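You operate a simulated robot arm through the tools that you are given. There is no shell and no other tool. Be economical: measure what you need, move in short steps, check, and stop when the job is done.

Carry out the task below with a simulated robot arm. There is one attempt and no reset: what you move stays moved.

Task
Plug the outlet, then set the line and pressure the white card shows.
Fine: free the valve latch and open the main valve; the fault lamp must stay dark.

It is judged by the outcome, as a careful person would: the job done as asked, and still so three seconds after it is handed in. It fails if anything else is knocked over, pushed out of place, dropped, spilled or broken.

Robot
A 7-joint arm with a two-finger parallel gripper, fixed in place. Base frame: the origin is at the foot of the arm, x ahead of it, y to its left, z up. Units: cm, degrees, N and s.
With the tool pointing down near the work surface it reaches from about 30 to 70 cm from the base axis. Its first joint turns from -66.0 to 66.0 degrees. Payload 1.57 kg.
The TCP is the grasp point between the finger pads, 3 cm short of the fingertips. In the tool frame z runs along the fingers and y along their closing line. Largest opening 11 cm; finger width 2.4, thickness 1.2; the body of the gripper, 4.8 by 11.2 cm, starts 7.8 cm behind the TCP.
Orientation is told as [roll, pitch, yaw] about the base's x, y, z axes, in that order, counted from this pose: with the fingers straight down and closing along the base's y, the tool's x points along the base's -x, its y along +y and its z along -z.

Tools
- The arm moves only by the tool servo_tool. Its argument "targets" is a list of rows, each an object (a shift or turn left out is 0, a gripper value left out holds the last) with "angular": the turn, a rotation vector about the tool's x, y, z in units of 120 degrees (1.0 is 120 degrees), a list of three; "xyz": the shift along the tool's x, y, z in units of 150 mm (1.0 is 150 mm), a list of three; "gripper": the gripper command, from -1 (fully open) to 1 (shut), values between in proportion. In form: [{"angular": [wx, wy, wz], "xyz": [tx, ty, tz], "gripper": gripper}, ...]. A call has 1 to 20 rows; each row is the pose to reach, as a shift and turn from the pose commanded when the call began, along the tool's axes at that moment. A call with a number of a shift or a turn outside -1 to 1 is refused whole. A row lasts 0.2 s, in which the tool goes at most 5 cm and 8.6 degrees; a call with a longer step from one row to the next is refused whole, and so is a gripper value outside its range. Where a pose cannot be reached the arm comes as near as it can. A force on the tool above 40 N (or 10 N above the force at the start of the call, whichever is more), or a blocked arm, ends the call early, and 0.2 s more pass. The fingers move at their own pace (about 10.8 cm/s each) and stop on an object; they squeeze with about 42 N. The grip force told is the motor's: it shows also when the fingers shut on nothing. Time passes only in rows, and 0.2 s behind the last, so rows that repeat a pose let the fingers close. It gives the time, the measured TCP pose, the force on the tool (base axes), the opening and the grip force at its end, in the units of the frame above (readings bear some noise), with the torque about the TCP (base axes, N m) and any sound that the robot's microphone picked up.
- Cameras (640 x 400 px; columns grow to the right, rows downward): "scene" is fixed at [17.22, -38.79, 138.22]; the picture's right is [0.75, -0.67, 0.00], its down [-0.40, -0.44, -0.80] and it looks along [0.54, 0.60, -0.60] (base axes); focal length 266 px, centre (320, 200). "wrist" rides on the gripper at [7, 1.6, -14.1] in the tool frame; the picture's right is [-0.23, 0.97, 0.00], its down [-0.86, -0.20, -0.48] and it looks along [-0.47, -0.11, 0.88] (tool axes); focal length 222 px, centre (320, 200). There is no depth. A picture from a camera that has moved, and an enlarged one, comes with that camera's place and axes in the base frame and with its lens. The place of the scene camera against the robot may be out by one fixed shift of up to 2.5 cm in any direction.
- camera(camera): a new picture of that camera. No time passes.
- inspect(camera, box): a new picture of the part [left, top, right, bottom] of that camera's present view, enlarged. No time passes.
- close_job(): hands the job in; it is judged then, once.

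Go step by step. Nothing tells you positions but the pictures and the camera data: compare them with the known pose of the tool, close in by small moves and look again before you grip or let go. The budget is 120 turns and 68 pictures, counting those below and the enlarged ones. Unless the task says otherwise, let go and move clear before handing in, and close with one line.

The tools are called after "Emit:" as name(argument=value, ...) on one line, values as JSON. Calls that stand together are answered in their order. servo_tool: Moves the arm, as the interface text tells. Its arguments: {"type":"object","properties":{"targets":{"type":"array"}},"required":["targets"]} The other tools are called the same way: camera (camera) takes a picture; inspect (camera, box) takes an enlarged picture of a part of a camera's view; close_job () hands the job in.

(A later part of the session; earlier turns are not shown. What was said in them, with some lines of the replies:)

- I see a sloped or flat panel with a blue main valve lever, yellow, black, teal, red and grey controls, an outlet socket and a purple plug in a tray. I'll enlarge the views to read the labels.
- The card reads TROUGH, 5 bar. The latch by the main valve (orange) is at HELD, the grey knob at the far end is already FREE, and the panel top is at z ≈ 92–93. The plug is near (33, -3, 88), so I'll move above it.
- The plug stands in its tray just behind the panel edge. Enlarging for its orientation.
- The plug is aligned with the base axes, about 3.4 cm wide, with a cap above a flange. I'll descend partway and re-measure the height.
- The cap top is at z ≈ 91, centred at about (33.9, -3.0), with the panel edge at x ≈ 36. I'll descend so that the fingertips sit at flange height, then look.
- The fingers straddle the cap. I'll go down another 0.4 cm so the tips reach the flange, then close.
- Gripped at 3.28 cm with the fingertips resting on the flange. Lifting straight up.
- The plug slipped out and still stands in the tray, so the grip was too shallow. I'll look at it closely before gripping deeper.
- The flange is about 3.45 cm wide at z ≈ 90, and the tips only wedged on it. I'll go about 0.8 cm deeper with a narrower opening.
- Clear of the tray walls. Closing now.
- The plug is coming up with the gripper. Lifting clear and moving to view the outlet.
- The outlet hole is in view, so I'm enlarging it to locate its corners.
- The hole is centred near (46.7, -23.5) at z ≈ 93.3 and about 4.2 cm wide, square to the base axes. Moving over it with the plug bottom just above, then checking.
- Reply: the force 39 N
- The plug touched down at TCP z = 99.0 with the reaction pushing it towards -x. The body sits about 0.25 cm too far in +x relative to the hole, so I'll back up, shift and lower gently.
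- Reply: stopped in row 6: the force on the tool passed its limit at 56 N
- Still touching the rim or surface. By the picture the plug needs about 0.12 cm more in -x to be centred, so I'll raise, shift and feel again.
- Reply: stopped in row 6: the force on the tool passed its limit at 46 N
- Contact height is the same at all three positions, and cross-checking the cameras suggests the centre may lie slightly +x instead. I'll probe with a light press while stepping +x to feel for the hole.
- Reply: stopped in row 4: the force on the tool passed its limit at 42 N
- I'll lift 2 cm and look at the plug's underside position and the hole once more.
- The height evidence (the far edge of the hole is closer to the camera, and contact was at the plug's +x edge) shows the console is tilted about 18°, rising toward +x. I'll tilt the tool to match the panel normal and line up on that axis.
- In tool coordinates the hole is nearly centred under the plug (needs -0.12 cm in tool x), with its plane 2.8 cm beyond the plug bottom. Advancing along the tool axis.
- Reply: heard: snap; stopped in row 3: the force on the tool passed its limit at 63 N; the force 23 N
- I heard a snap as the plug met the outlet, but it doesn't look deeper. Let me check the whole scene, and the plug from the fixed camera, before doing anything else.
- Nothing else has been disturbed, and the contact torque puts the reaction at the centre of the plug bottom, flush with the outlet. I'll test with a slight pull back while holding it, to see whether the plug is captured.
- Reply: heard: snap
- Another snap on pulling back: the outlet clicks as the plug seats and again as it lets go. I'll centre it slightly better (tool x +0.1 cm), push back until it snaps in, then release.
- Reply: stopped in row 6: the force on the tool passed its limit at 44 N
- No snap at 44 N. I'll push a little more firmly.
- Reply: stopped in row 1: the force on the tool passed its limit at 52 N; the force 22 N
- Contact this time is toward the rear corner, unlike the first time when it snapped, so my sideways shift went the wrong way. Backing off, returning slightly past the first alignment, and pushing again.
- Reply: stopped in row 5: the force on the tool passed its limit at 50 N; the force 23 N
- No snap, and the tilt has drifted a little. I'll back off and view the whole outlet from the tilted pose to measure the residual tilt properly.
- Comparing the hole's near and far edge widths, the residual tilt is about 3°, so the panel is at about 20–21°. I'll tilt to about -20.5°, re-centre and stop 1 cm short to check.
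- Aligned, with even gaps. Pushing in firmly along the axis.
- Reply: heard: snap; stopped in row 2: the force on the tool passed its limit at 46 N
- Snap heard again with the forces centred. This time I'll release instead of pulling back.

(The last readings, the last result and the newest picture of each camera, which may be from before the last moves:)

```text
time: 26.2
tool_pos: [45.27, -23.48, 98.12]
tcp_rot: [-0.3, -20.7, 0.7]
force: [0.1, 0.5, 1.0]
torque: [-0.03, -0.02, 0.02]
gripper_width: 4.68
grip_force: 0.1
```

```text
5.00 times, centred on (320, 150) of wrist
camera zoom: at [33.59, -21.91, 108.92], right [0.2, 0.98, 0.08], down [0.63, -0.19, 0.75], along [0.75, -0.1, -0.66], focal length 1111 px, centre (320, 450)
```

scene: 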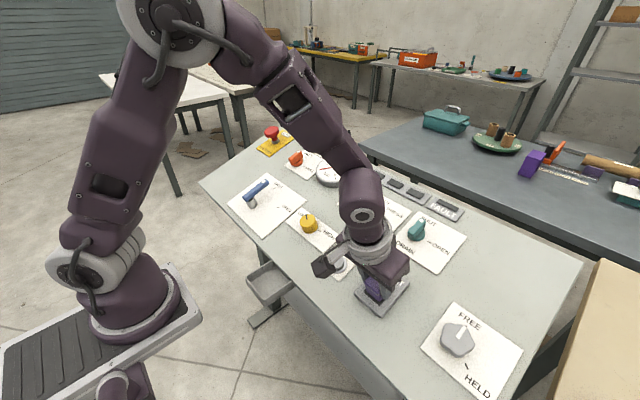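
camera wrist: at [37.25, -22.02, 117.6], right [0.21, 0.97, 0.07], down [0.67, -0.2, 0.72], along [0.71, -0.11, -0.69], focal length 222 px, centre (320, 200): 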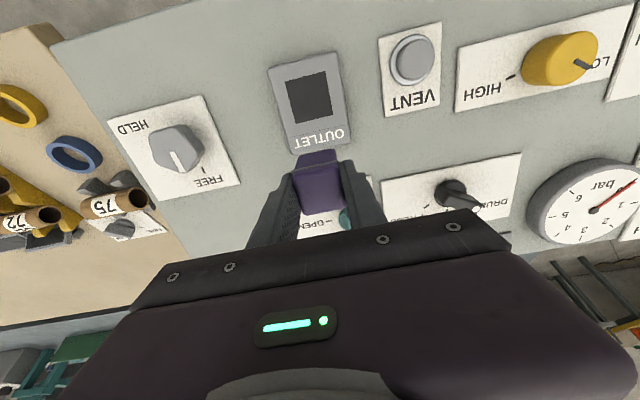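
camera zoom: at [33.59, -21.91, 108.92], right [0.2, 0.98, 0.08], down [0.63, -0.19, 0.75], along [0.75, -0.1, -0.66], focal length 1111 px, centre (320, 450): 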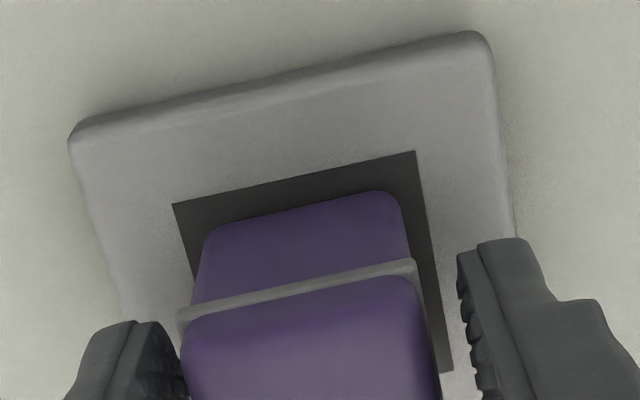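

It stays in place. Retreating straight back along the axis and checking.

Emit:
servo_tool(targets=[{"xyz": [0, 0.005, -0.1]}, {"xyz": [0, 0.005, -0.3]}, {"xyz": [-0.1, 0.005, -0.5]}, {"xyz": [-0.3, 0.005, -0.6]}, {"xyz": [-0.3, 0.005, -0.6]}])

Emit:
inspect(camera="wrist", box=[240, 50, 400, 150])

Emit:
inspect(camera="scene", box=[335, 245, 431, 317])

```text
time: 27.4
tool_pos: [46.48, -23.3, 108.1]
tcp_rot: [-0.4, -20.8, 0.8]
force: [0.1, 0.1, 0.7]
torque: [-0.05, -0.01, -0.02]
gripper_width: 4.67
grip_force: 0.2
```

```text
4.00 times, centred on (320, 100) of wrist
camera zoom: at [34.66, -21.75, 118.95], right [0.2, 0.98, 0.08], down [0.63, -0.19, 0.75], along [0.75, -0.1, -0.66], focal length 888 px, centre (320, 600)
```

zoom: 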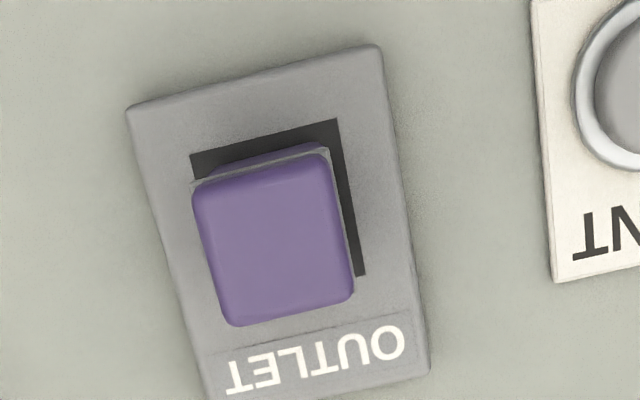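

```text
5.56 times, centred on (383, 281) of scene
camera zoom: at [17.22, -38.79, 138.22], right [0.75, -0.67, 0.0], down [-0.4, -0.44, -0.8], along [0.54, 0.6, -0.6], focal length 1478 px, centre (-30, -250)
```

zoom: 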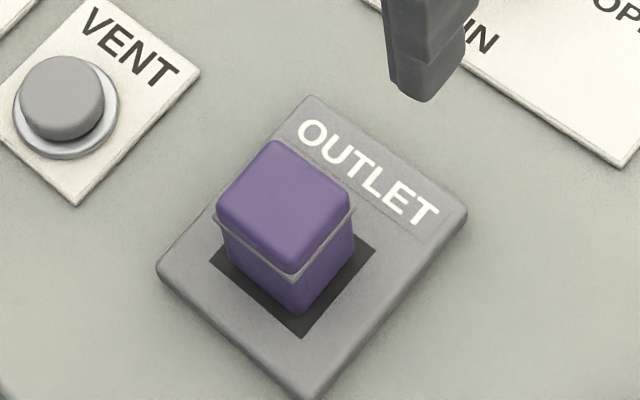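

The plug stands in the outlet but its flange isn't down on the rim. I'll press on the cap with closed fingertips along the axis to see whether it seats further.

Emit:
servo_tool(targets=[{"xyz": [0.15, -0.006, 0.0], "gripper": 1}, {"xyz": [0.293, -0.006, 0.1]}, {"xyz": [0.293, -0.006, 0.25]}, {"xyz": [0.293, -0.006, 0.36]}, {"xyz": [0.293, -0.006, 0.4]}, {"xyz": [0.293, -0.006, 0.43]}, {"xyz": [0.293, -0.006, 0.46]}, {"xyz": [0.293, -0.006, 0.49]}, {"xyz": [0.293, -0.006, 0.52]}, {"xyz": [0.293, -0.006, 0.55]}])

Emit:
inspect(camera="scene", box=[335, 245, 431, 317])

```text
time: 28.6
tool_pos: [44.25, -23.61, 101.51]
tcp_rot: [-0.5, -20.8, 0.8]
force: [-12.1, 6.4, 19.9]
torque: [0.2, 0.42, -0.02]
gripper_width: 0.0
grip_force: 21.6
stopped in row 5: the force on the tool passed its limit at 57 N (the readings are from after the stop); the commanded pose is now the measured one
```

```text
5.56 times, centred on (383, 281) of scene
camera zoom: at [17.16, -38.76, 138.24], right [0.75, -0.67, 0.0], down [-0.4, -0.44, -0.8], along [0.54, 0.6, -0.6], focal length 1478 px, centre (-30, -250)
```

zoom: 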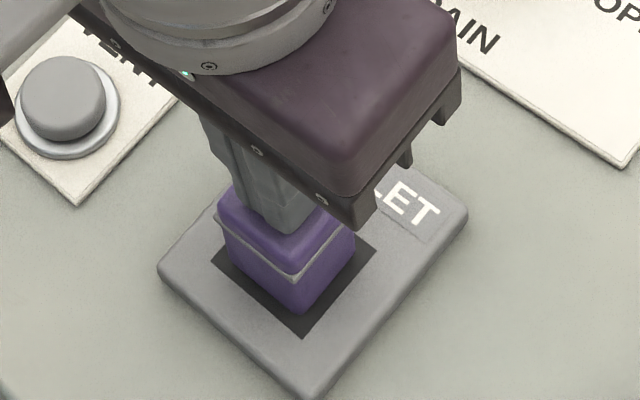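

It doesn't go any further at 57 N and hasn't unsnapped, so it is seated. Next is the selector: black pointer knob at about (59.3, -9.9, 98), from DRUM about 57° clockwise to TROUGH. Moving up-panel to view it closely.

Emit:
servo_tool(targets=[{"xyz": [0, 0, -0.2]}, {"xyz": [-0.1, 0.1, -0.4]}, {"xyz": [-0.3, 0.3, -0.5], "gripper": 0.3}, {"xyz": [-0.5, 0.5, -0.5]}, {"xyz": [-0.7, 0.7, -0.5]}, {"xyz": [-0.9, 0.9, -0.5]}, {"xyz": [-1.0, 0.91, -0.4]}, {"xyz": [-1.0, 0.91, -0.3]}])

Emit:
camera(camera="wrist")

```text
time: 30.4
tool_pos: [56.63, -9.75, 110.69]
tcp_rot: [-0.6, -20.9, 0.6]
force: [0.2, 0.3, 0.1]
torque: [-0.01, 0.0, 0.0]
gripper_width: 3.85
grip_force: 0.1
```

```text
22 pictures are left
camera wrist: at [44.86, -8.14, 121.57], right [0.2, 0.98, 0.07], down [0.63, -0.19, 0.75], along [0.75, -0.11, -0.65], focal length 222 px, centre (320, 200)
```

wrist: 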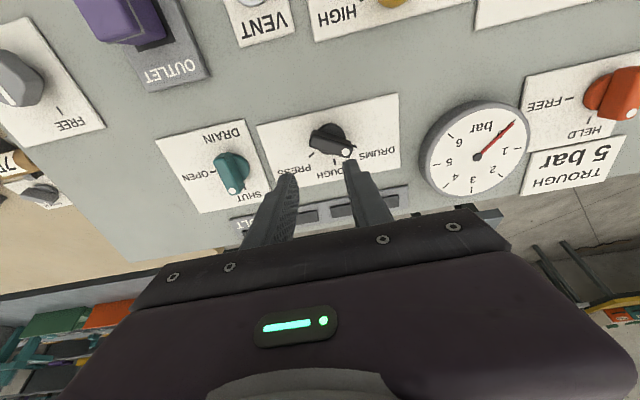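

Enlarging the selector.

Emit:
inspect(camera="wrist", box=[256, 90, 400, 180])

```text
4.44 times, centred on (328, 135) of wrist
camera zoom: at [44.86, -8.14, 121.57], right [0.2, 0.98, 0.07], down [0.63, -0.19, 0.75], along [0.75, -0.11, -0.65], focal length 987 px, centre (284, 489)
```

zoom: 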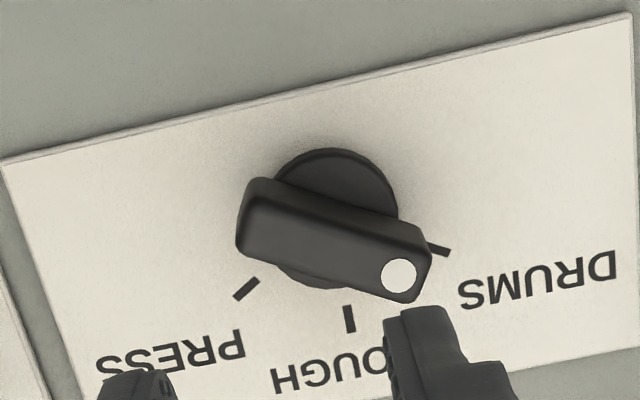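

The pointer is at 57.5° toward DRUMS, its centre in the tool frame is about (0.6, 1.36), and the ticks are ±57.5° from TROUGH. I'll turn the gripper to straddle the bar and come down to just above it.

Emit:
servo_tool(targets=[{"xyz": [0.01, 0.02, 0.05], "angular": [0, 0, -0.068], "gripper": 0.4}, {"xyz": [0.02, 0.05, 0.1], "angular": [0, 0, -0.137]}, {"xyz": [0.03, 0.08, 0.15], "angular": [0, 0, -0.205]}, {"xyz": [0.04, 0.091, 0.2], "angular": [0, 0, -0.274]}, {"xyz": [0.04, 0.091, 0.25], "angular": [0, 0, -0.342]}, {"xyz": [0.04, 0.091, 0.3], "angular": [0, 0, -0.411]}, {"xyz": [0.04, 0.091, 0.4], "angular": [0, 0, -0.479]}, {"xyz": [0.04, 0.091, 0.4], "angular": [0, 0, -0.479]}])

Emit:
inspect(camera="wrist", box=[220, 100, 420, 225])

```text
time: 32.2
tool_pos: [58.04, -8.44, 104.79]
tcp_rot: [-18.1, -10.7, 59.8]
force: [0.2, 0.5, -0.1]
torque: [0.04, 0.02, 0.01]
gripper_width: 3.31
grip_force: 0.0
```

```text
3.20 times, centred on (320, 162) of wrist
camera zoom: at [48.18, -13.38, 116.43], right [-0.66, 0.71, -0.25], down [0.41, 0.62, 0.67], along [0.63, 0.34, -0.7], focal length 711 px, centre (320, 320)
```

zoom: 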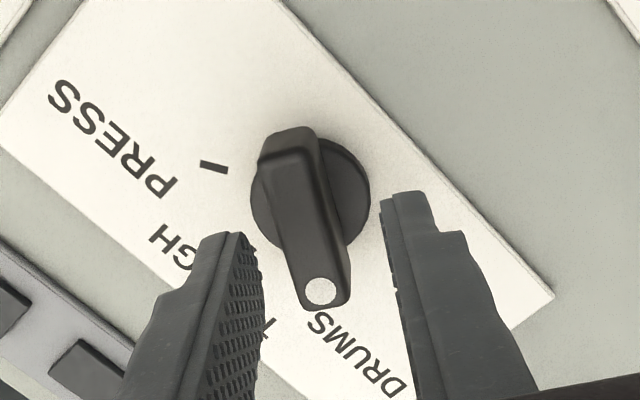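

The bar is aligned with the gripper, needing a small shift (tool x +0.3, y -0.33). Descending to grip.

Emit:
servo_tool(targets=[{"xyz": [0.02, -0.022, 0.05]}, {"xyz": [0.02, -0.022, 0.12]}, {"xyz": [0.02, -0.022, 0.17]}, {"xyz": [0.02, -0.022, 0.195]}, {"xyz": [0.02, -0.022, 0.195]}])

Emit:
inspect(camera="wrist", box=[220, 100, 420, 225])

```text
time: 33.4
tool_pos: [59.27, -8.73, 102.2]
tcp_rot: [-18.0, -10.7, 59.8]
force: [0.0, -0.5, 0.1]
torque: [0.01, -0.01, 0.0]
gripper_width: 3.29
grip_force: 0.0
```

```text
3.20 times, centred on (320, 162) of wrist
camera zoom: at [49.3, -13.75, 113.74], right [-0.66, 0.71, -0.25], down [0.41, 0.62, 0.67], along [0.63, 0.34, -0.7], focal length 711 px, centre (320, 320)
```

zoom: 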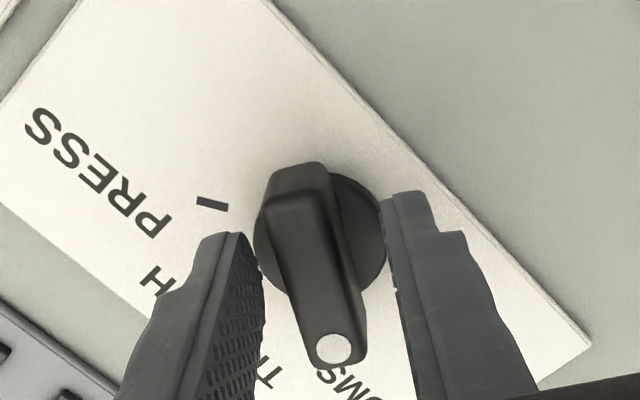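

Bar centred between the fingers. Closing, then turning about 57° clockwise in steps.

Emit:
servo_tool(targets=[{"gripper": 1}, {"gripper": 1}, {"gripper": 1}])

Emit:
servo_tool(targets=[{"angular": [0, 0, 0.06], "xyz": [0, -0.0017, 0]}, {"angular": [0, 0, 0.12], "xyz": [0, -0.0033, 0]}, {"angular": [0, 0, 0.18], "xyz": [0.001, -0.005, 0]}, {"angular": [0, 0, 0.24], "xyz": [0.001, -0.0065, 0]}, {"angular": [0, 0, 0.3], "xyz": [0.0015, -0.008, 0]}, {"angular": [0, 0, 0.36], "xyz": [0.002, -0.01, 0]}, {"angular": [0, 0, 0.42], "xyz": [0.003, -0.0115, 0]}, {"angular": [0, 0, 0.479], "xyz": [0.003, -0.0128, 0]}, {"angular": [0, 0, 0.479], "xyz": [0.003, -0.0128, 0]}])

Emit:
inspect(camera="wrist", box=[220, 100, 420, 225])

```text
time: 34.2
tool_pos: [59.37, -8.87, 102.25]
tcp_rot: [-18.1, -10.7, 59.8]
force: [16.5, -10.9, -1.5]
torque: [-0.02, 0.1, -0.06]
gripper_width: 1.68
grip_force: 31.8
```

```text
time: 35.9
tool_pos: [59.16, -8.59, 102.19]
tcp_rot: [-1.8, -20.4, 5.7]
force: [-6.5, 6.0, 7.7]
torque: [0.24, 0.34, 0.14]
gripper_width: 1.57
grip_force: 31.5
stopped in row 8: the force on the tool passed its limit at 42 N (the readings are from after the stop); the commanded pose is now the measured one
```

```text
3.20 times, centred on (320, 162) of wrist
camera zoom: at [47.4, -7.58, 113.06], right [0.13, 0.99, 0.05], down [0.65, -0.12, 0.75], along [0.75, -0.06, -0.66], focal length 711 px, centre (320, 320)
```

zoom: 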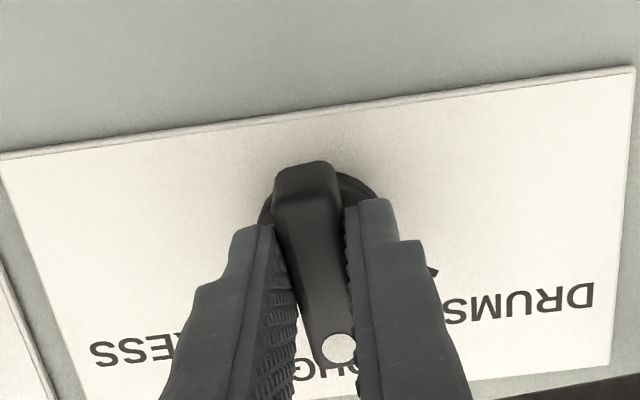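

Turned about 54° before lateral force stopped it. I'll release, back off a little and check the pointer.

Emit:
servo_tool(targets=[{"gripper": 0.4}, {"gripper": 0.4}, {"xyz": [0, 0, -0.12]}, {"xyz": [0, 0, -0.25]}, {"xyz": [-0.1, 0, -0.3]}, {"xyz": [-0.15, 0, -0.3]}])

Emit:
inspect(camera="wrist", box=[220, 80, 420, 205])

```text
time: 37.3
tool_pos: [59.75, -8.35, 107.2]
tcp_rot: [-1.9, -20.4, 5.8]
force: [-0.6, -0.1, 0.2]
torque: [-0.02, 0.0, -0.01]
gripper_width: 3.3
grip_force: 0.1
```

```text
3.20 times, centred on (320, 142) of wrist
camera zoom: at [47.95, -7.4, 118.05], right [0.13, 0.99, 0.05], down [0.65, -0.12, 0.75], along [0.75, -0.06, -0.66], focal length 711 px, centre (320, 384)
```

zoom: 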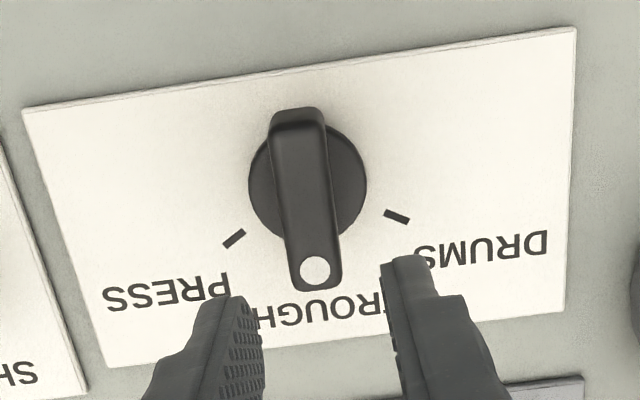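

The pointer now sits on TROUGH within about 1°. Next is the yellow pressure knob near (47.7, -1.4, 93.7); moving to view it together with the gauge.

Emit:
servo_tool(targets=[{"xyz": [0.15, 0.1, -0.15], "angular": [0, 0, 0.045]}, {"xyz": [0.35, 0.25, -0.2], "angular": [0, 0, 0.045]}, {"xyz": [0.55, 0.4, -0.244], "angular": [0, 0, 0.045]}, {"xyz": [0.757, 0.543, -0.244], "angular": [0, 0, 0.045]}, {"xyz": [0.757, 0.543, -0.244], "angular": [0, 0, 0.045]}])

Emit:
camera(camera="wrist")

```text
time: 38.5
tool_pos: [47.08, -1.24, 106.33]
tcp_rot: [0.3, -20.6, -0.1]
force: [0.0, -0.2, 0.3]
torque: [-0.03, 0.0, 0.0]
gripper_width: 3.27
grip_force: 0.0
```

```text
16 pictures are left
camera wrist: at [35.45, 0.3, 117.15], right [0.21, 0.97, 0.08], down [0.63, -0.2, 0.75], along [0.74, -0.11, -0.66], focal length 222 px, centre (320, 200)
```

wrist: 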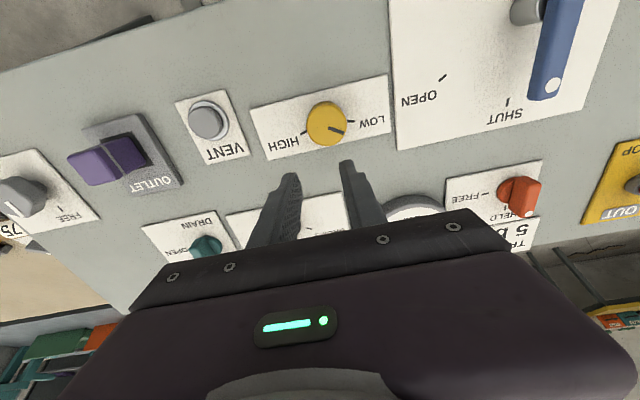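

Enlarging the part that shows the yellow knob, the main lever and the latch together.

Emit:
inspect(camera="wrist", box=[250, 80, 410, 180])

Emit:
inspect(camera="wrist", box=[380, 0, 620, 220])

```text
4.00 times, centred on (330, 130) of wrist
camera zoom: at [35.45, 0.3, 117.15], right [0.21, 0.97, 0.08], down [0.63, -0.2, 0.75], along [0.74, -0.11, -0.66], focal length 888 px, centre (280, 480)
```

zoom: 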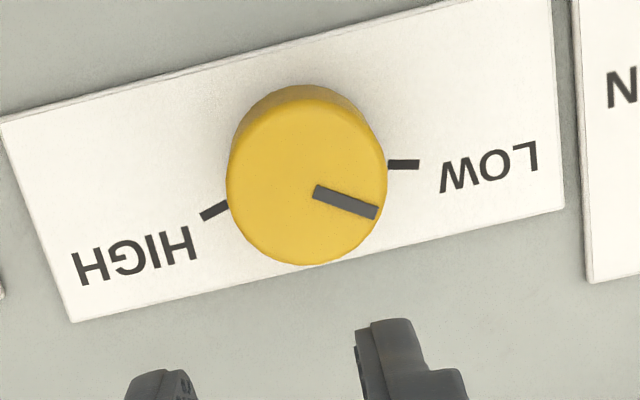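

```text
1.82 times, centred on (500, 110) of wrist
camera zoom: at [35.45, 0.3, 117.15], right [0.21, 0.97, 0.08], down [0.63, -0.2, 0.75], along [0.74, -0.11, -0.66], focal length 404 px, centre (-7, 364)
```

zoom: 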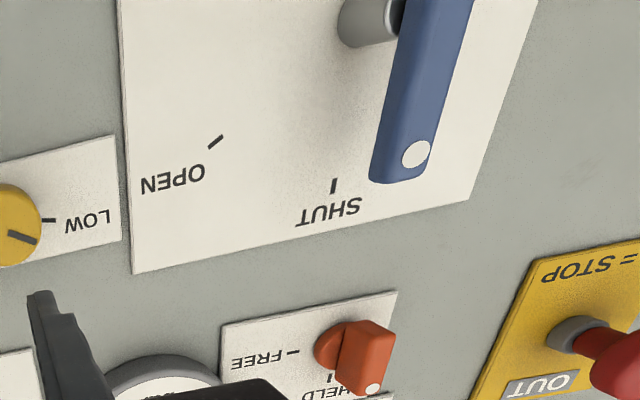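

The yellow knob is 4 cm across and 3 cm tall, with its centre at tool (2.6, 1.28). LOW and HIGH are at about ±78° and the pointer is now at about +57°. I'll grip it with the wrist pre-turned -40° and turn it part way to see whether the gauge responds.

Emit:
servo_tool(targets=[{"xyz": [0.05, 0.02, 0.05], "angular": [0, 0, -0.067], "gripper": -0.05}, {"xyz": [0.1, 0.05, 0.1], "angular": [0, 0, -0.133]}, {"xyz": [0.173, 0.085, 0.15], "angular": [0, 0, -0.2]}, {"xyz": [0.173, 0.085, 0.25], "angular": [0, 0, -0.267]}, {"xyz": [0.173, 0.085, 0.38], "angular": [0, 0, -0.333]}, {"xyz": [0.173, 0.085, 0.5], "angular": [0, 0, -0.333]}, {"xyz": [0.173, 0.085, 0.6], "angular": [0, 0, -0.333]}, {"xyz": [0.173, 0.085, 0.6], "angular": [0, 0, -0.333]}])

Emit:
servo_tool(targets=[{"gripper": 1}, {"gripper": 1}, {"gripper": 1}])

```text
time: 40.3
tool_pos: [47.88, -0.06, 96.94]
tcp_rot: [-13.5, -15.8, 41.9]
force: [0.4, 0.3, -0.5]
torque: [0.01, -0.03, 0.01]
gripper_width: 5.78
grip_force: 0.1
```

```text
time: 41.1
tool_pos: [47.82, -0.03, 96.91]
tcp_rot: [-13.2, -15.6, 42.0]
force: [-9.8, 19.9, -9.3]
torque: [1.7, 0.64, 0.55]
gripper_width: 4.12
grip_force: 44.9
```

Gripped at 4.12 cm, slightly off-centre. Relieving the side load by 0.1 cm and turning clockwise by 60°.

Emit:
servo_tool(targets=[{"xyz": [0, 0.006, 0]}, {"xyz": [0, 0.006, 0], "angular": [0, 0, 0.06]}, {"xyz": [0, 0.006, 0], "angular": [0, 0, 0.12]}, {"xyz": [0, 0.006, 0], "angular": [0, 0, 0.18]}, {"xyz": [0, 0.006, 0], "angular": [0, 0, 0.24]}, {"xyz": [0, 0.006, 0], "angular": [0, 0, 0.3]}, {"xyz": [0, 0.006, 0], "angular": [0, 0, 0.36]}, {"xyz": [0, 0.006, 0], "angular": [0, 0, 0.42]}, {"xyz": [0, 0.006, 0], "angular": [0, 0, 0.48]}])

Emit:
inspect(camera="scene", box=[270, 130, 470, 255])

```text
time: 43.1
tool_pos: [47.81, -0.07, 97.08]
tcp_rot: [6.6, -19.3, -19.0]
force: [-8.4, 9.0, -11.9]
torque: [-1.31, 0.34, -0.39]
gripper_width: 4.07
grip_force: 44.9
```

```text
3.20 times, centred on (370, 192) of scene
camera zoom: at [17.22, -38.76, 138.23], right [0.74, -0.67, 0.0], down [-0.4, -0.44, -0.8], along [0.54, 0.6, -0.6], focal length 851 px, centre (160, 224)
```

zoom: 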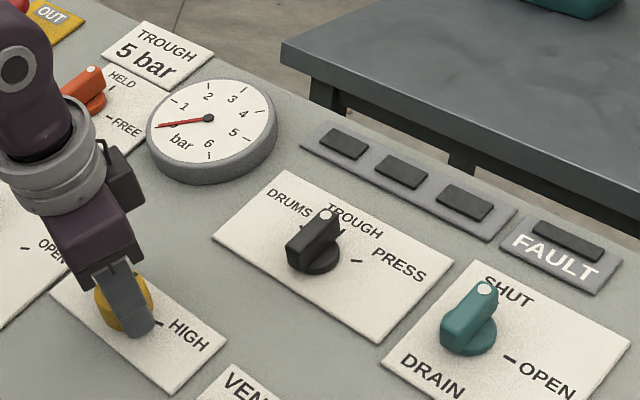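

The gauge stays at 0 with the valve shut, so pressure will have to be trimmed after opening; the lamps are dark and the knob is now mid-range. Releasing and heading to the orange latch near (62, 22, 98).

Emit:
servo_tool(targets=[{"gripper": -0.05}, {"gripper": -0.05}, {"xyz": [0, 0, -0.2]}, {"xyz": [0, 0, -0.45], "angular": [0, 0, -0.06]}, {"xyz": [0, 0, -0.6], "angular": [0, 0, -0.12]}, {"xyz": [0, 0, -0.6], "angular": [0, 0, -0.16]}])

Emit:
servo_tool(targets=[{"xyz": [-0.15, 0.25, 0]}, {"xyz": [-0.3, 0.5, 0]}, {"xyz": [-0.45, 0.75, 0], "gripper": 0.3}, {"xyz": [-0.6, 1.0, 0]}])

Emit:
servo_tool(targets=[{"xyz": [-0.13, 0.2, 0.03]}, {"xyz": [-0.32, 0.45, 0.08]}, {"xyz": [-0.32, 0.45, 0.08]}])

Emit:
camera(camera="wrist")

```text
time: 44.5
tool_pos: [44.75, -0.0, 105.58]
tcp_rot: [-0.4, -20.5, 1.7]
force: [-0.1, -0.6, -0.2]
torque: [-0.02, -0.04, -0.03]
gripper_width: 5.79
grip_force: 0.2
```

```text
time: 45.5
tool_pos: [52.73, 15.19, 108.55]
tcp_rot: [-0.4, -20.5, 1.5]
force: [0.2, 0.3, 0.0]
torque: [-0.02, 0.0, 0.0]
gripper_width: 3.85
grip_force: 0.0
```

```text
time: 46.3
tool_pos: [57.52, 22.1, 108.98]
tcp_rot: [-0.3, -20.6, 1.6]
force: [0.1, -0.3, 0.7]
torque: [-0.01, -0.04, 0.03]
gripper_width: 3.84
grip_force: 0.0
```

```text
12 pictures are left
camera wrist: at [45.8, 23.57, 119.87], right [0.19, 0.98, 0.07], down [0.64, -0.18, 0.75], along [0.75, -0.09, -0.66], focal length 222 px, centre (320, 200)
```

wrist: 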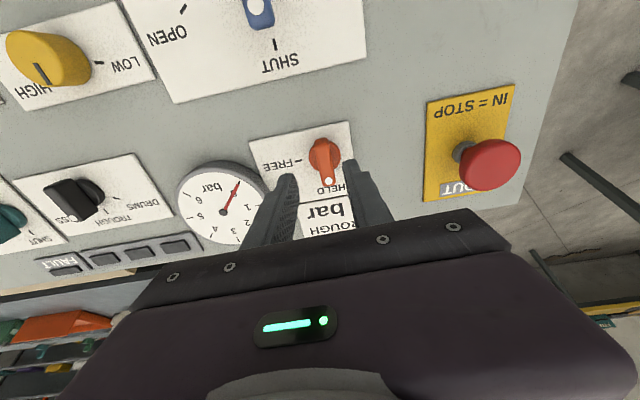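

Enlarging the latch.

Emit:
inspect(camera="wrist", box=[248, 110, 376, 200])

```text
4.44 times, centred on (312, 155) of wrist
camera zoom: at [45.8, 23.57, 119.87], right [0.19, 0.98, 0.07], down [0.64, -0.18, 0.75], along [0.75, -0.09, -0.66], focal length 987 px, centre (356, 400)
```

zoom: 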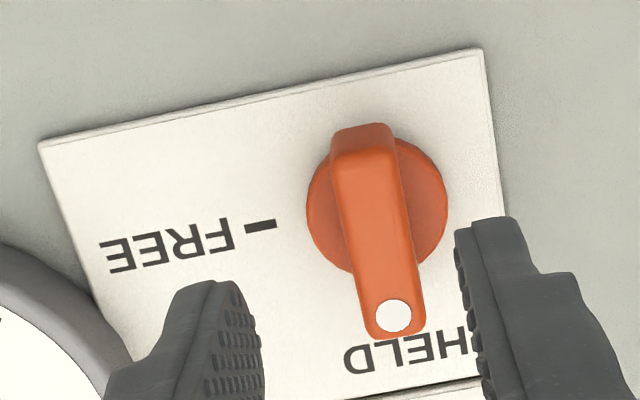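

Latch centre at tool (-0.9, 0.28), bar pointing to HELD, FREE exactly 90° clockwise. Descending onto it and gripping.

Emit:
servo_tool(targets=[{"xyz": [-0.03, 0.01, 0.1], "angular": [0, 0, 0.025], "gripper": 0.4}, {"xyz": [-0.06, 0.019, 0.25], "angular": [0, 0, 0.025]}, {"xyz": [-0.06, 0.019, 0.4], "angular": [0, 0, 0.025]}, {"xyz": [-0.06, 0.019, 0.48], "angular": [0, 0, 0.025]}, {"xyz": [-0.06, 0.019, 0.52], "angular": [0, 0, 0.025]}, {"xyz": [-0.06, 0.019, 0.52], "angular": [0, 0, 0.025]}, {"xyz": [-0.06, 0.019, 0.52], "angular": [0, 0, 0.025], "gripper": 1}, {"xyz": [-0.06, 0.019, 0.52], "angular": [0, 0, 0.025], "gripper": 1}, {"xyz": [-0.06, 0.019, 0.52], "angular": [0, 0, 0.025], "gripper": 1}])

```text
time: 48.3
tool_pos: [60.89, 22.48, 102.09]
tcp_rot: [0.8, -20.5, -1.7]
force: [3.9, 7.0, -2.6]
torque: [-0.53, -0.48, -0.1]
gripper_width: 1.57
grip_force: 30.7
```

Gripped. Turning 89° clockwise.

Emit:
servo_tool(targets=[{"angular": [0, 0, 0.062]}, {"angular": [0, 0, 0.124]}, {"angular": [0, 0, 0.186]}, {"angular": [0, 0, 0.248]}, {"angular": [0, 0, 0.31]}, {"angular": [0, 0, 0.372]}, {"angular": [0, 0, 0.434]}, {"angular": [0, 0, 0.496]}, {"angular": [0, 0, 0.558]}, {"angular": [0, 0, 0.62]}, {"angular": [0, 0, 0.682]}, {"angular": [0, 0, 0.74]}, {"angular": [0, 0, 0.74]}])

```text
time: 51.1
tool_pos: [61.17, 22.56, 102.08]
tcp_rot: [21.0, 0.3, -90.2]
force: [20.6, 23.9, 12.4]
torque: [-0.29, 0.26, 0.68]
gripper_width: 1.69
grip_force: 32.0
```

Turned with the gripper to -90°. Releasing, backing off, and turning the wrist back.

Emit:
servo_tool(targets=[{"gripper": 0.4}, {"gripper": 0.4}, {"gripper": 0.4, "xyz": [0, 0, -0.2]}, {"xyz": [0, 0, -0.45]}, {"xyz": [0, 0, -0.5], "angular": [0, 0, -0.06]}, {"xyz": [0, 0, -0.5], "angular": [0, 0, -0.125]}, {"xyz": [0, 0, -0.5], "angular": [0, 0, -0.19]}, {"xyz": [0, 0, -0.5], "angular": [0, 0, -0.255]}, {"xyz": [0, 0, -0.5], "angular": [0, 0, -0.32]}, {"xyz": [0, 0, -0.5], "angular": [0, 0, -0.385]}, {"xyz": [0, 0, -0.5], "angular": [0, 0, -0.45]}, {"xyz": [0, 0, -0.5], "angular": [0, 0, -0.515]}, {"xyz": [0, 0, -0.5], "angular": [0, 0, -0.58]}, {"xyz": [0, 0, -0.5], "angular": [0, 0, -0.645]}, {"xyz": [0, 0, -0.5], "angular": [0, 0, -0.71]}, {"xyz": [0, 0, -0.5], "angular": [0, 0, -0.75]}])

```text
time: 54.5
tool_pos: [58.45, 22.41, 109.06]
tcp_rot: [0.3, -20.5, -0.2]
force: [0.1, -0.2, -0.7]
torque: [0.05, 0.0, 0.02]
gripper_width: 3.31
grip_force: 0.0
```

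Emit:
servo_tool(targets=[{"xyz": [0.25, -0.05, -0.05], "gripper": 0.2}, {"xyz": [0.5, -0.1, -0.1]}, {"xyz": [0.75, -0.15, -0.08]}, {"xyz": [0.94, -0.167, -0.03]}, {"xyz": [0.94, -0.167, -0.03]}])

Emit:
inspect(camera="wrist", box=[200, 60, 440, 210])

Emit:
inspect(camera="scene", box=[220, 120, 476, 280])

```text
time: 55.7
tool_pos: [45.0, 19.91, 104.62]
tcp_rot: [0.2, -20.5, -0.4]
force: [0.9, 0.0, -0.3]
torque: [-0.02, 0.0, 0.04]
gripper_width: 4.38
grip_force: 0.1
```

```text
2.67 times, centred on (320, 135) of wrist
camera zoom: at [33.37, 21.61, 115.44], right [0.22, 0.97, 0.08], down [0.63, -0.21, 0.75], along [0.74, -0.11, -0.66], focal length 592 px, centre (320, 373)
```

zoom: 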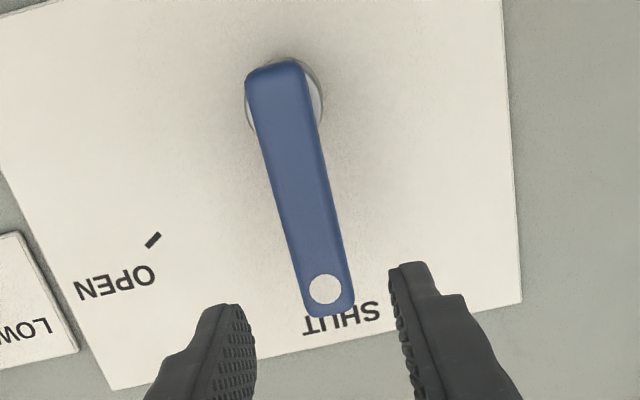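

```text
2.50 times, centred on (348, 200) of scene
camera zoom: at [17.22, -38.79, 138.22], right [0.75, -0.67, 0.0], down [-0.4, -0.44, -0.8], along [0.54, 0.6, -0.6], focal length 665 px, centre (250, 200)
```

zoom: 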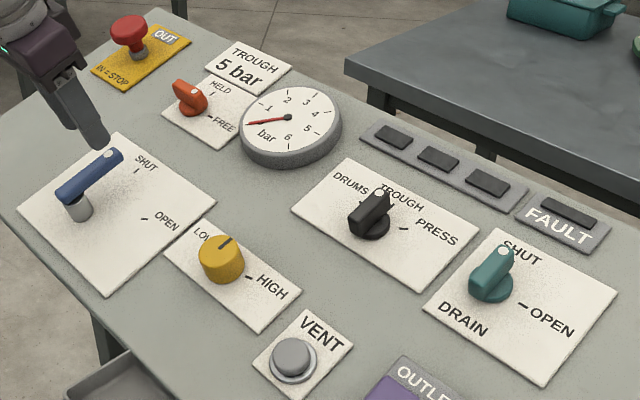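

Latch at FREE, selector at TROUGH, all lamps dark. The lever lies along tool x at y ≈ 0 with its pivot 5.6 cm down-panel, and OPEN is 60° clockwise. Descending and gripping it near its end.

Emit:
servo_tool(targets=[{"xyz": [0.013, 0, 0.15]}, {"xyz": [0.013, 0, 0.28]}, {"xyz": [0.013, 0, 0.36]}, {"xyz": [0.013, 0, 0.39]}, {"xyz": [0.013, 0, 0.39]}, {"xyz": [0.013, 0, 0.39], "gripper": 1}, {"xyz": [0.013, 0, 0.39], "gripper": 1}, {"xyz": [0.013, 0, 0.39], "gripper": 1}])

```text
time: 57.5
tool_pos: [46.8, 20.05, 99.06]
tcp_rot: [0.3, -20.5, -0.3]
force: [3.1, 1.2, -4.1]
torque: [-0.13, -0.45, -0.1]
gripper_width: 1.99
grip_force: 33.6
```

Gripped. Swinging the lever 60° clockwise along its arc.

Emit:
servo_tool(targets=[{"xyz": [0.0031, -0.047, 0], "angular": [0, 0, 0.0625]}, {"xyz": [0.0123, -0.0932, 0], "angular": [0, 0, 0.125]}, {"xyz": [0.0274, -0.1377, 0], "angular": [0, 0, 0.1875]}, {"xyz": [0.0482, -0.18, 0], "angular": [0, 0, 0.25]}, {"xyz": [0.0744, -0.2191, 0], "angular": [0, 0, 0.3125]}, {"xyz": [0.1055, -0.2545, 0], "angular": [0, 0, 0.375]}, {"xyz": [0.1409, -0.2856, 0], "angular": [0, 0, 0.4375]}, {"xyz": [0.18, -0.3118, 0], "angular": [0, 0, 0.5]}, {"xyz": [0.18, -0.3118, 0], "angular": [0, 0, 0.5]}])

Emit:
inspect(camera="scene", box=[220, 120, 476, 280])

```text
time: 59.5
tool_pos: [44.42, 15.36, 97.82]
tcp_rot: [18.2, -9.9, -61.9]
force: [3.9, -2.1, 27.4]
torque: [-0.89, -0.04, 0.67]
gripper_width: 2.04
grip_force: 33.8
```

```text
2.50 times, centred on (348, 200) of scene
camera zoom: at [17.2, -38.8, 138.22], right [0.75, -0.67, 0.0], down [-0.4, -0.44, -0.8], along [0.54, 0.6, -0.6], focal length 665 px, centre (250, 200)
```

zoom: 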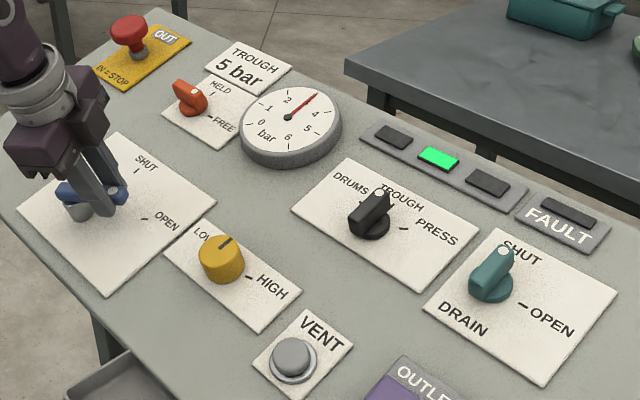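

The valve is open, the green TROUGH lamp is lit, the gauge reads about 3 bar and FAULT is dark. Releasing the lever, backing off and turning the wrist for the yellow knob.

Emit:
servo_tool(targets=[{"gripper": 0.2}, {"gripper": 0.2}, {"xyz": [0, 0, -0.2]}, {"xyz": [0, 0, -0.45]}, {"xyz": [0, 0, -0.55], "angular": [0, 0, -0.06]}, {"xyz": [0, 0, -0.55], "angular": [0, 0, -0.125]}, {"xyz": [0, 0, -0.55], "angular": [0, 0, -0.19]}, {"xyz": [0, 0, -0.55], "angular": [0, 0, -0.255]}, {"xyz": [0, 0, -0.55], "angular": [0, 0, -0.32]}, {"xyz": [0, 0, -0.55], "angular": [0, 0, -0.385]}, {"xyz": [0, 0, -0.55], "angular": [0, 0, -0.45]}, {"xyz": [0, 0, -0.55], "angular": [0, 0, -0.515]}, {"xyz": [0, 0, -0.55], "angular": [0, 0, -0.58]}, {"xyz": [0, 0, -0.55], "angular": [0, 0, -0.645]}, {"xyz": [0, 0, -0.55], "angular": [0, 0, -0.71]}, {"xyz": [0, 0, -0.55], "angular": [0, 0, -0.75]}])

```text
time: 62.9
tool_pos: [41.48, 15.24, 105.78]
tcp_rot: [-10.5, -17.7, 31.3]
force: [-0.5, -1.0, 0.2]
torque: [-0.01, -0.02, -0.03]
gripper_width: 4.4
grip_force: 0.0
```

Emit:
servo_tool(targets=[{"xyz": [0.08, -0.25, 0.02], "gripper": -0.05}, {"xyz": [0.17, -0.5, 0.05]}, {"xyz": [0.26, -0.75, 0.1]}, {"xyz": [0.34, -0.973, 0.15]}, {"xyz": [0.34, -0.973, 0.15]}])

Emit:
inspect(camera="wrist", box=[220, 80, 420, 205])

```text
time: 64.1
tool_pos: [44.97, 0.11, 104.52]
tcp_rot: [-10.4, -17.9, 31.3]
force: [0.8, 0.1, -0.5]
torque: [0.03, 0.0, 0.05]
gripper_width: 5.78
grip_force: 0.1
```

```text
3.20 times, centred on (320, 142) of wrist
camera zoom: at [33.31, -1.94, 115.43], right [-0.27, 0.96, -0.1], down [0.62, 0.25, 0.74], along [0.74, 0.14, -0.66], focal length 711 px, centre (320, 384)
```

zoom: 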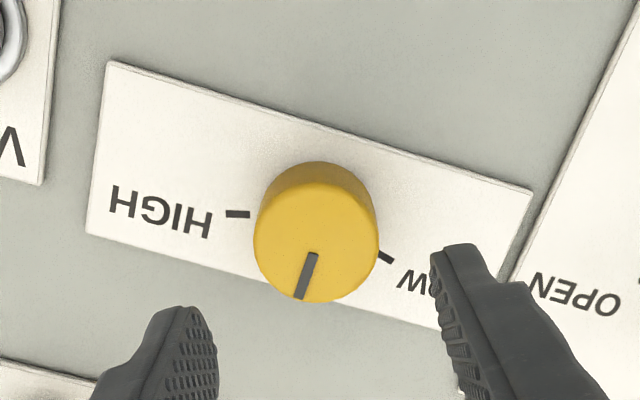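

Knob nearly centred (shift y -0.15). Descending, gripping, then turning 48° toward HIGH.

Emit:
servo_tool(targets=[{"xyz": [0, -0.01, 0.15]}, {"xyz": [0, -0.01, 0.35]}, {"xyz": [0, -0.01, 0.48]}, {"xyz": [0, -0.01, 0.535]}, {"xyz": [0, -0.01, 0.535]}, {"xyz": [0, -0.01, 0.535], "gripper": 1}, {"xyz": [0, -0.01, 0.535], "gripper": 1}, {"xyz": [0, -0.01, 0.535], "gripper": 1}])

Emit:
servo_tool(targets=[{"angular": [0, 0, 0.05]}, {"angular": [0, 0, 0.1]}, {"angular": [0, 0, 0.15]}, {"angular": [0, 0, 0.2]}, {"angular": [0, 0, 0.25]}, {"angular": [0, 0, 0.3]}, {"angular": [0, 0, 0.35]}, {"angular": [0, 0, 0.4]}, {"angular": [0, 0, 0.4]}])

Emit:
inspect(camera="scene", box=[290, 130, 482, 250])

```text
time: 65.9
tool_pos: [47.73, -0.02, 97.19]
tcp_rot: [-10.3, -17.7, 31.4]
force: [-5.6, 13.4, -7.5]
torque: [1.42, 0.45, 0.47]
gripper_width: 4.2
grip_force: 45.5
```

```text
time: 67.9
tool_pos: [47.78, 0.03, 96.98]
tcp_rot: [6.9, -19.3, -19.6]
force: [2.0, 4.4, 0.6]
torque: [-1.0, 0.37, -0.33]
gripper_width: 4.19
grip_force: 44.9
```

```text
3.33 times, centred on (386, 190) of scene
camera zoom: at [17.23, -38.78, 138.23], right [0.74, -0.67, 0.0], down [-0.4, -0.44, -0.8], along [0.54, 0.6, -0.6], focal length 886 px, centre (100, 233)
```

zoom: 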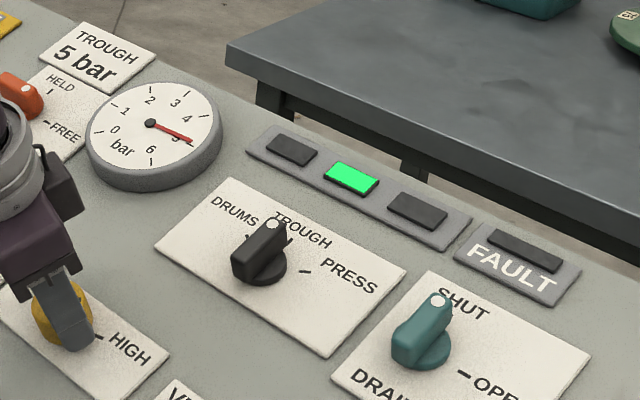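

The needle is near 5. Zooming into the gauge to judge it exactly.

Emit:
inspect(camera="scene", box=[312, 150, 360, 190])

```text
10.00 times, centred on (336, 170) of scene
camera zoom: at [17.23, -38.78, 138.23], right [0.74, -0.67, 0.0], down [-0.4, -0.44, -0.8], along [0.54, 0.6, -0.6], focal length 2659 px, centre (160, 500)
```

zoom: 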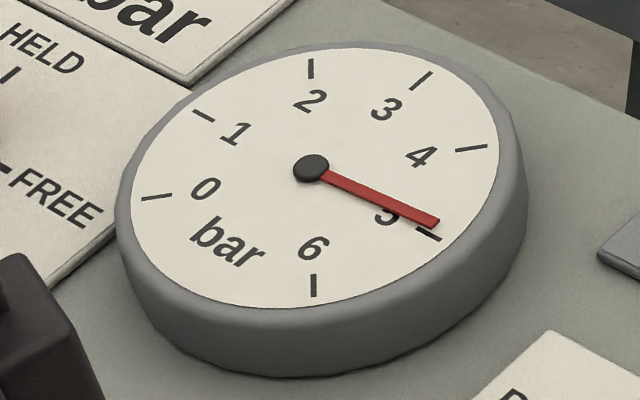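

Accounting for the perspective, the needle is at about 4.9 bar. One small nudge of about 2.4° more.

Emit:
servo_tool(targets=[{"angular": [0, 0, 0.01]}, {"angular": [0, 0, 0.02]}, {"angular": [0, 0, 0.02]}, {"angular": [0, 0, 0.02]}])

Emit:
inspect(camera="scene", box=[312, 150, 360, 190])

```text
time: 68.9
tool_pos: [47.76, -0.09, 97.09]
tcp_rot: [7.8, -19.1, -22.0]
force: [3.9, 0.4, 4.9]
torque: [-1.0, 0.3, -0.37]
gripper_width: 4.18
grip_force: 45.3
```

```text
10.00 times, centred on (336, 170) of scene
camera zoom: at [17.23, -38.79, 138.22], right [0.74, -0.67, 0.0], down [-0.4, -0.44, -0.8], along [0.54, 0.6, -0.6], focal length 2659 px, centre (160, 500)
```

zoom: 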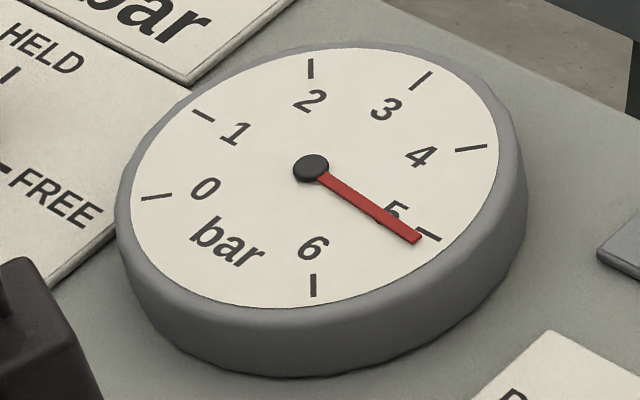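

Now about 5.1 bar. Turning back about 1.3° and letting it settle.

Emit:
servo_tool(targets=[{"angular": [0, 0, -0.006]}, {"angular": [0, 0, -0.011]}, {"angular": [0, 0, -0.011]}, {"angular": [0, 0, -0.011]}, {"angular": [0, 0, -0.011]}, {"angular": [0, 0, -0.011]}, {"angular": [0, 0, -0.011]}, {"angular": [0, 0, -0.011]}])

Emit:
inspect(camera="scene", box=[312, 150, 360, 190])

```text
time: 70.7
tool_pos: [47.8, 0.05, 97.17]
tcp_rot: [7.2, -19.3, -20.6]
force: [4.0, -6.7, 12.2]
torque: [-1.17, 0.23, -0.38]
gripper_width: 4.19
grip_force: 44.9
```

```text
10.00 times, centred on (336, 170) of scene
camera zoom: at [17.22, -38.81, 138.22], right [0.74, -0.67, 0.0], down [-0.4, -0.44, -0.8], along [0.54, 0.6, -0.6], focal length 2659 px, centre (160, 500)
```

zoom: 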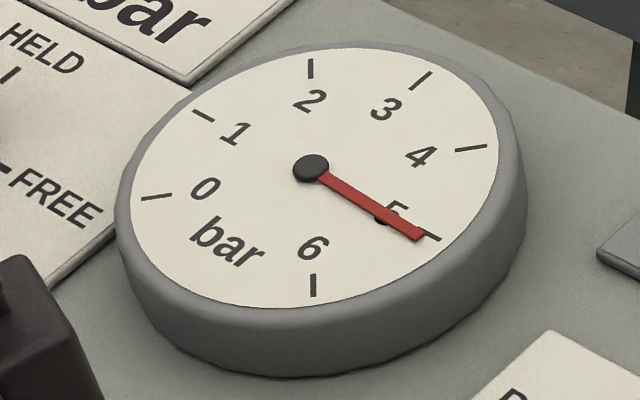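

About 5.07 bar. One more tiny trim back, then release, back clear and check everything.

Emit:
servo_tool(targets=[{"angular": [0, 0, -0.009]}, {"angular": [0, 0, -0.009]}, {"angular": [0, 0, -0.009], "gripper": -0.05}, {"angular": [0, 0, -0.009]}, {"angular": [0, 0, -0.009], "xyz": [0, 0, -0.15]}, {"angular": [0, 0, -0.009], "xyz": [0, 0, -0.4]}, {"angular": [0, 0, -0.009], "xyz": [0, 0, -0.7]}, {"angular": [0, 0, -0.009], "xyz": [0, 0, -0.9]}, {"angular": [0, 0, -0.009], "xyz": [0, 0, -0.9]}])

Emit:
inspect(camera="scene", box=[300, 140, 396, 200])

Emit:
camera(camera="scene")

```text
time: 72.7
tool_pos: [43.02, 0.07, 109.78]
tcp_rot: [6.8, -19.3, -19.6]
force: [-0.1, -0.4, -0.1]
torque: [0.02, -0.03, 0.01]
gripper_width: 5.76
grip_force: 0.0
```

```text
6.67 times, centred on (348, 170) of scene
camera zoom: at [17.22, -38.79, 138.22], right [0.74, -0.67, 0.0], down [-0.4, -0.44, -0.8], along [0.54, 0.6, -0.6], focal length 1773 px, centre (133, 400)
```

zoom: 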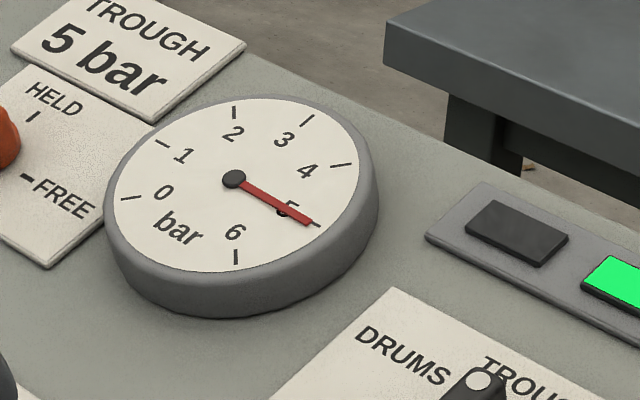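

```text
1 pictures are left
```

scene: 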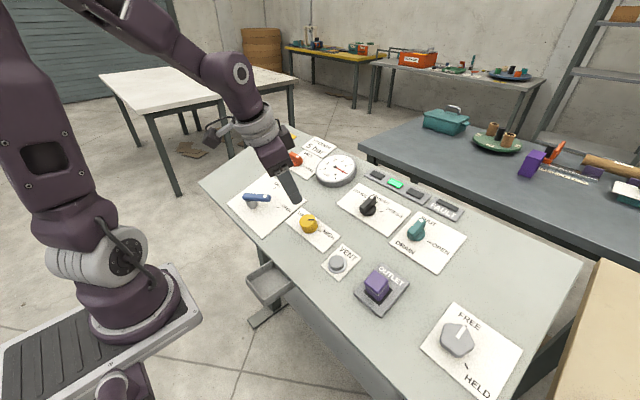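

The gauge reads 5 bar on TROUGH with the green lamp lit and FAULT dark, the plug is in, the latch is at FREE, the lever is at OPEN, and the arm is clear. Handing in.

Emit:
close_job()

```text
The job is handed in.
```

The outlet is plugged, the line is set to TROUGH at 5 bar, the latch is free and the main valve is open, with the fault lamp dark. One doubt: the plug snapped in and would not go deeper at 57 N, but its flange still stands above the outlet rim.
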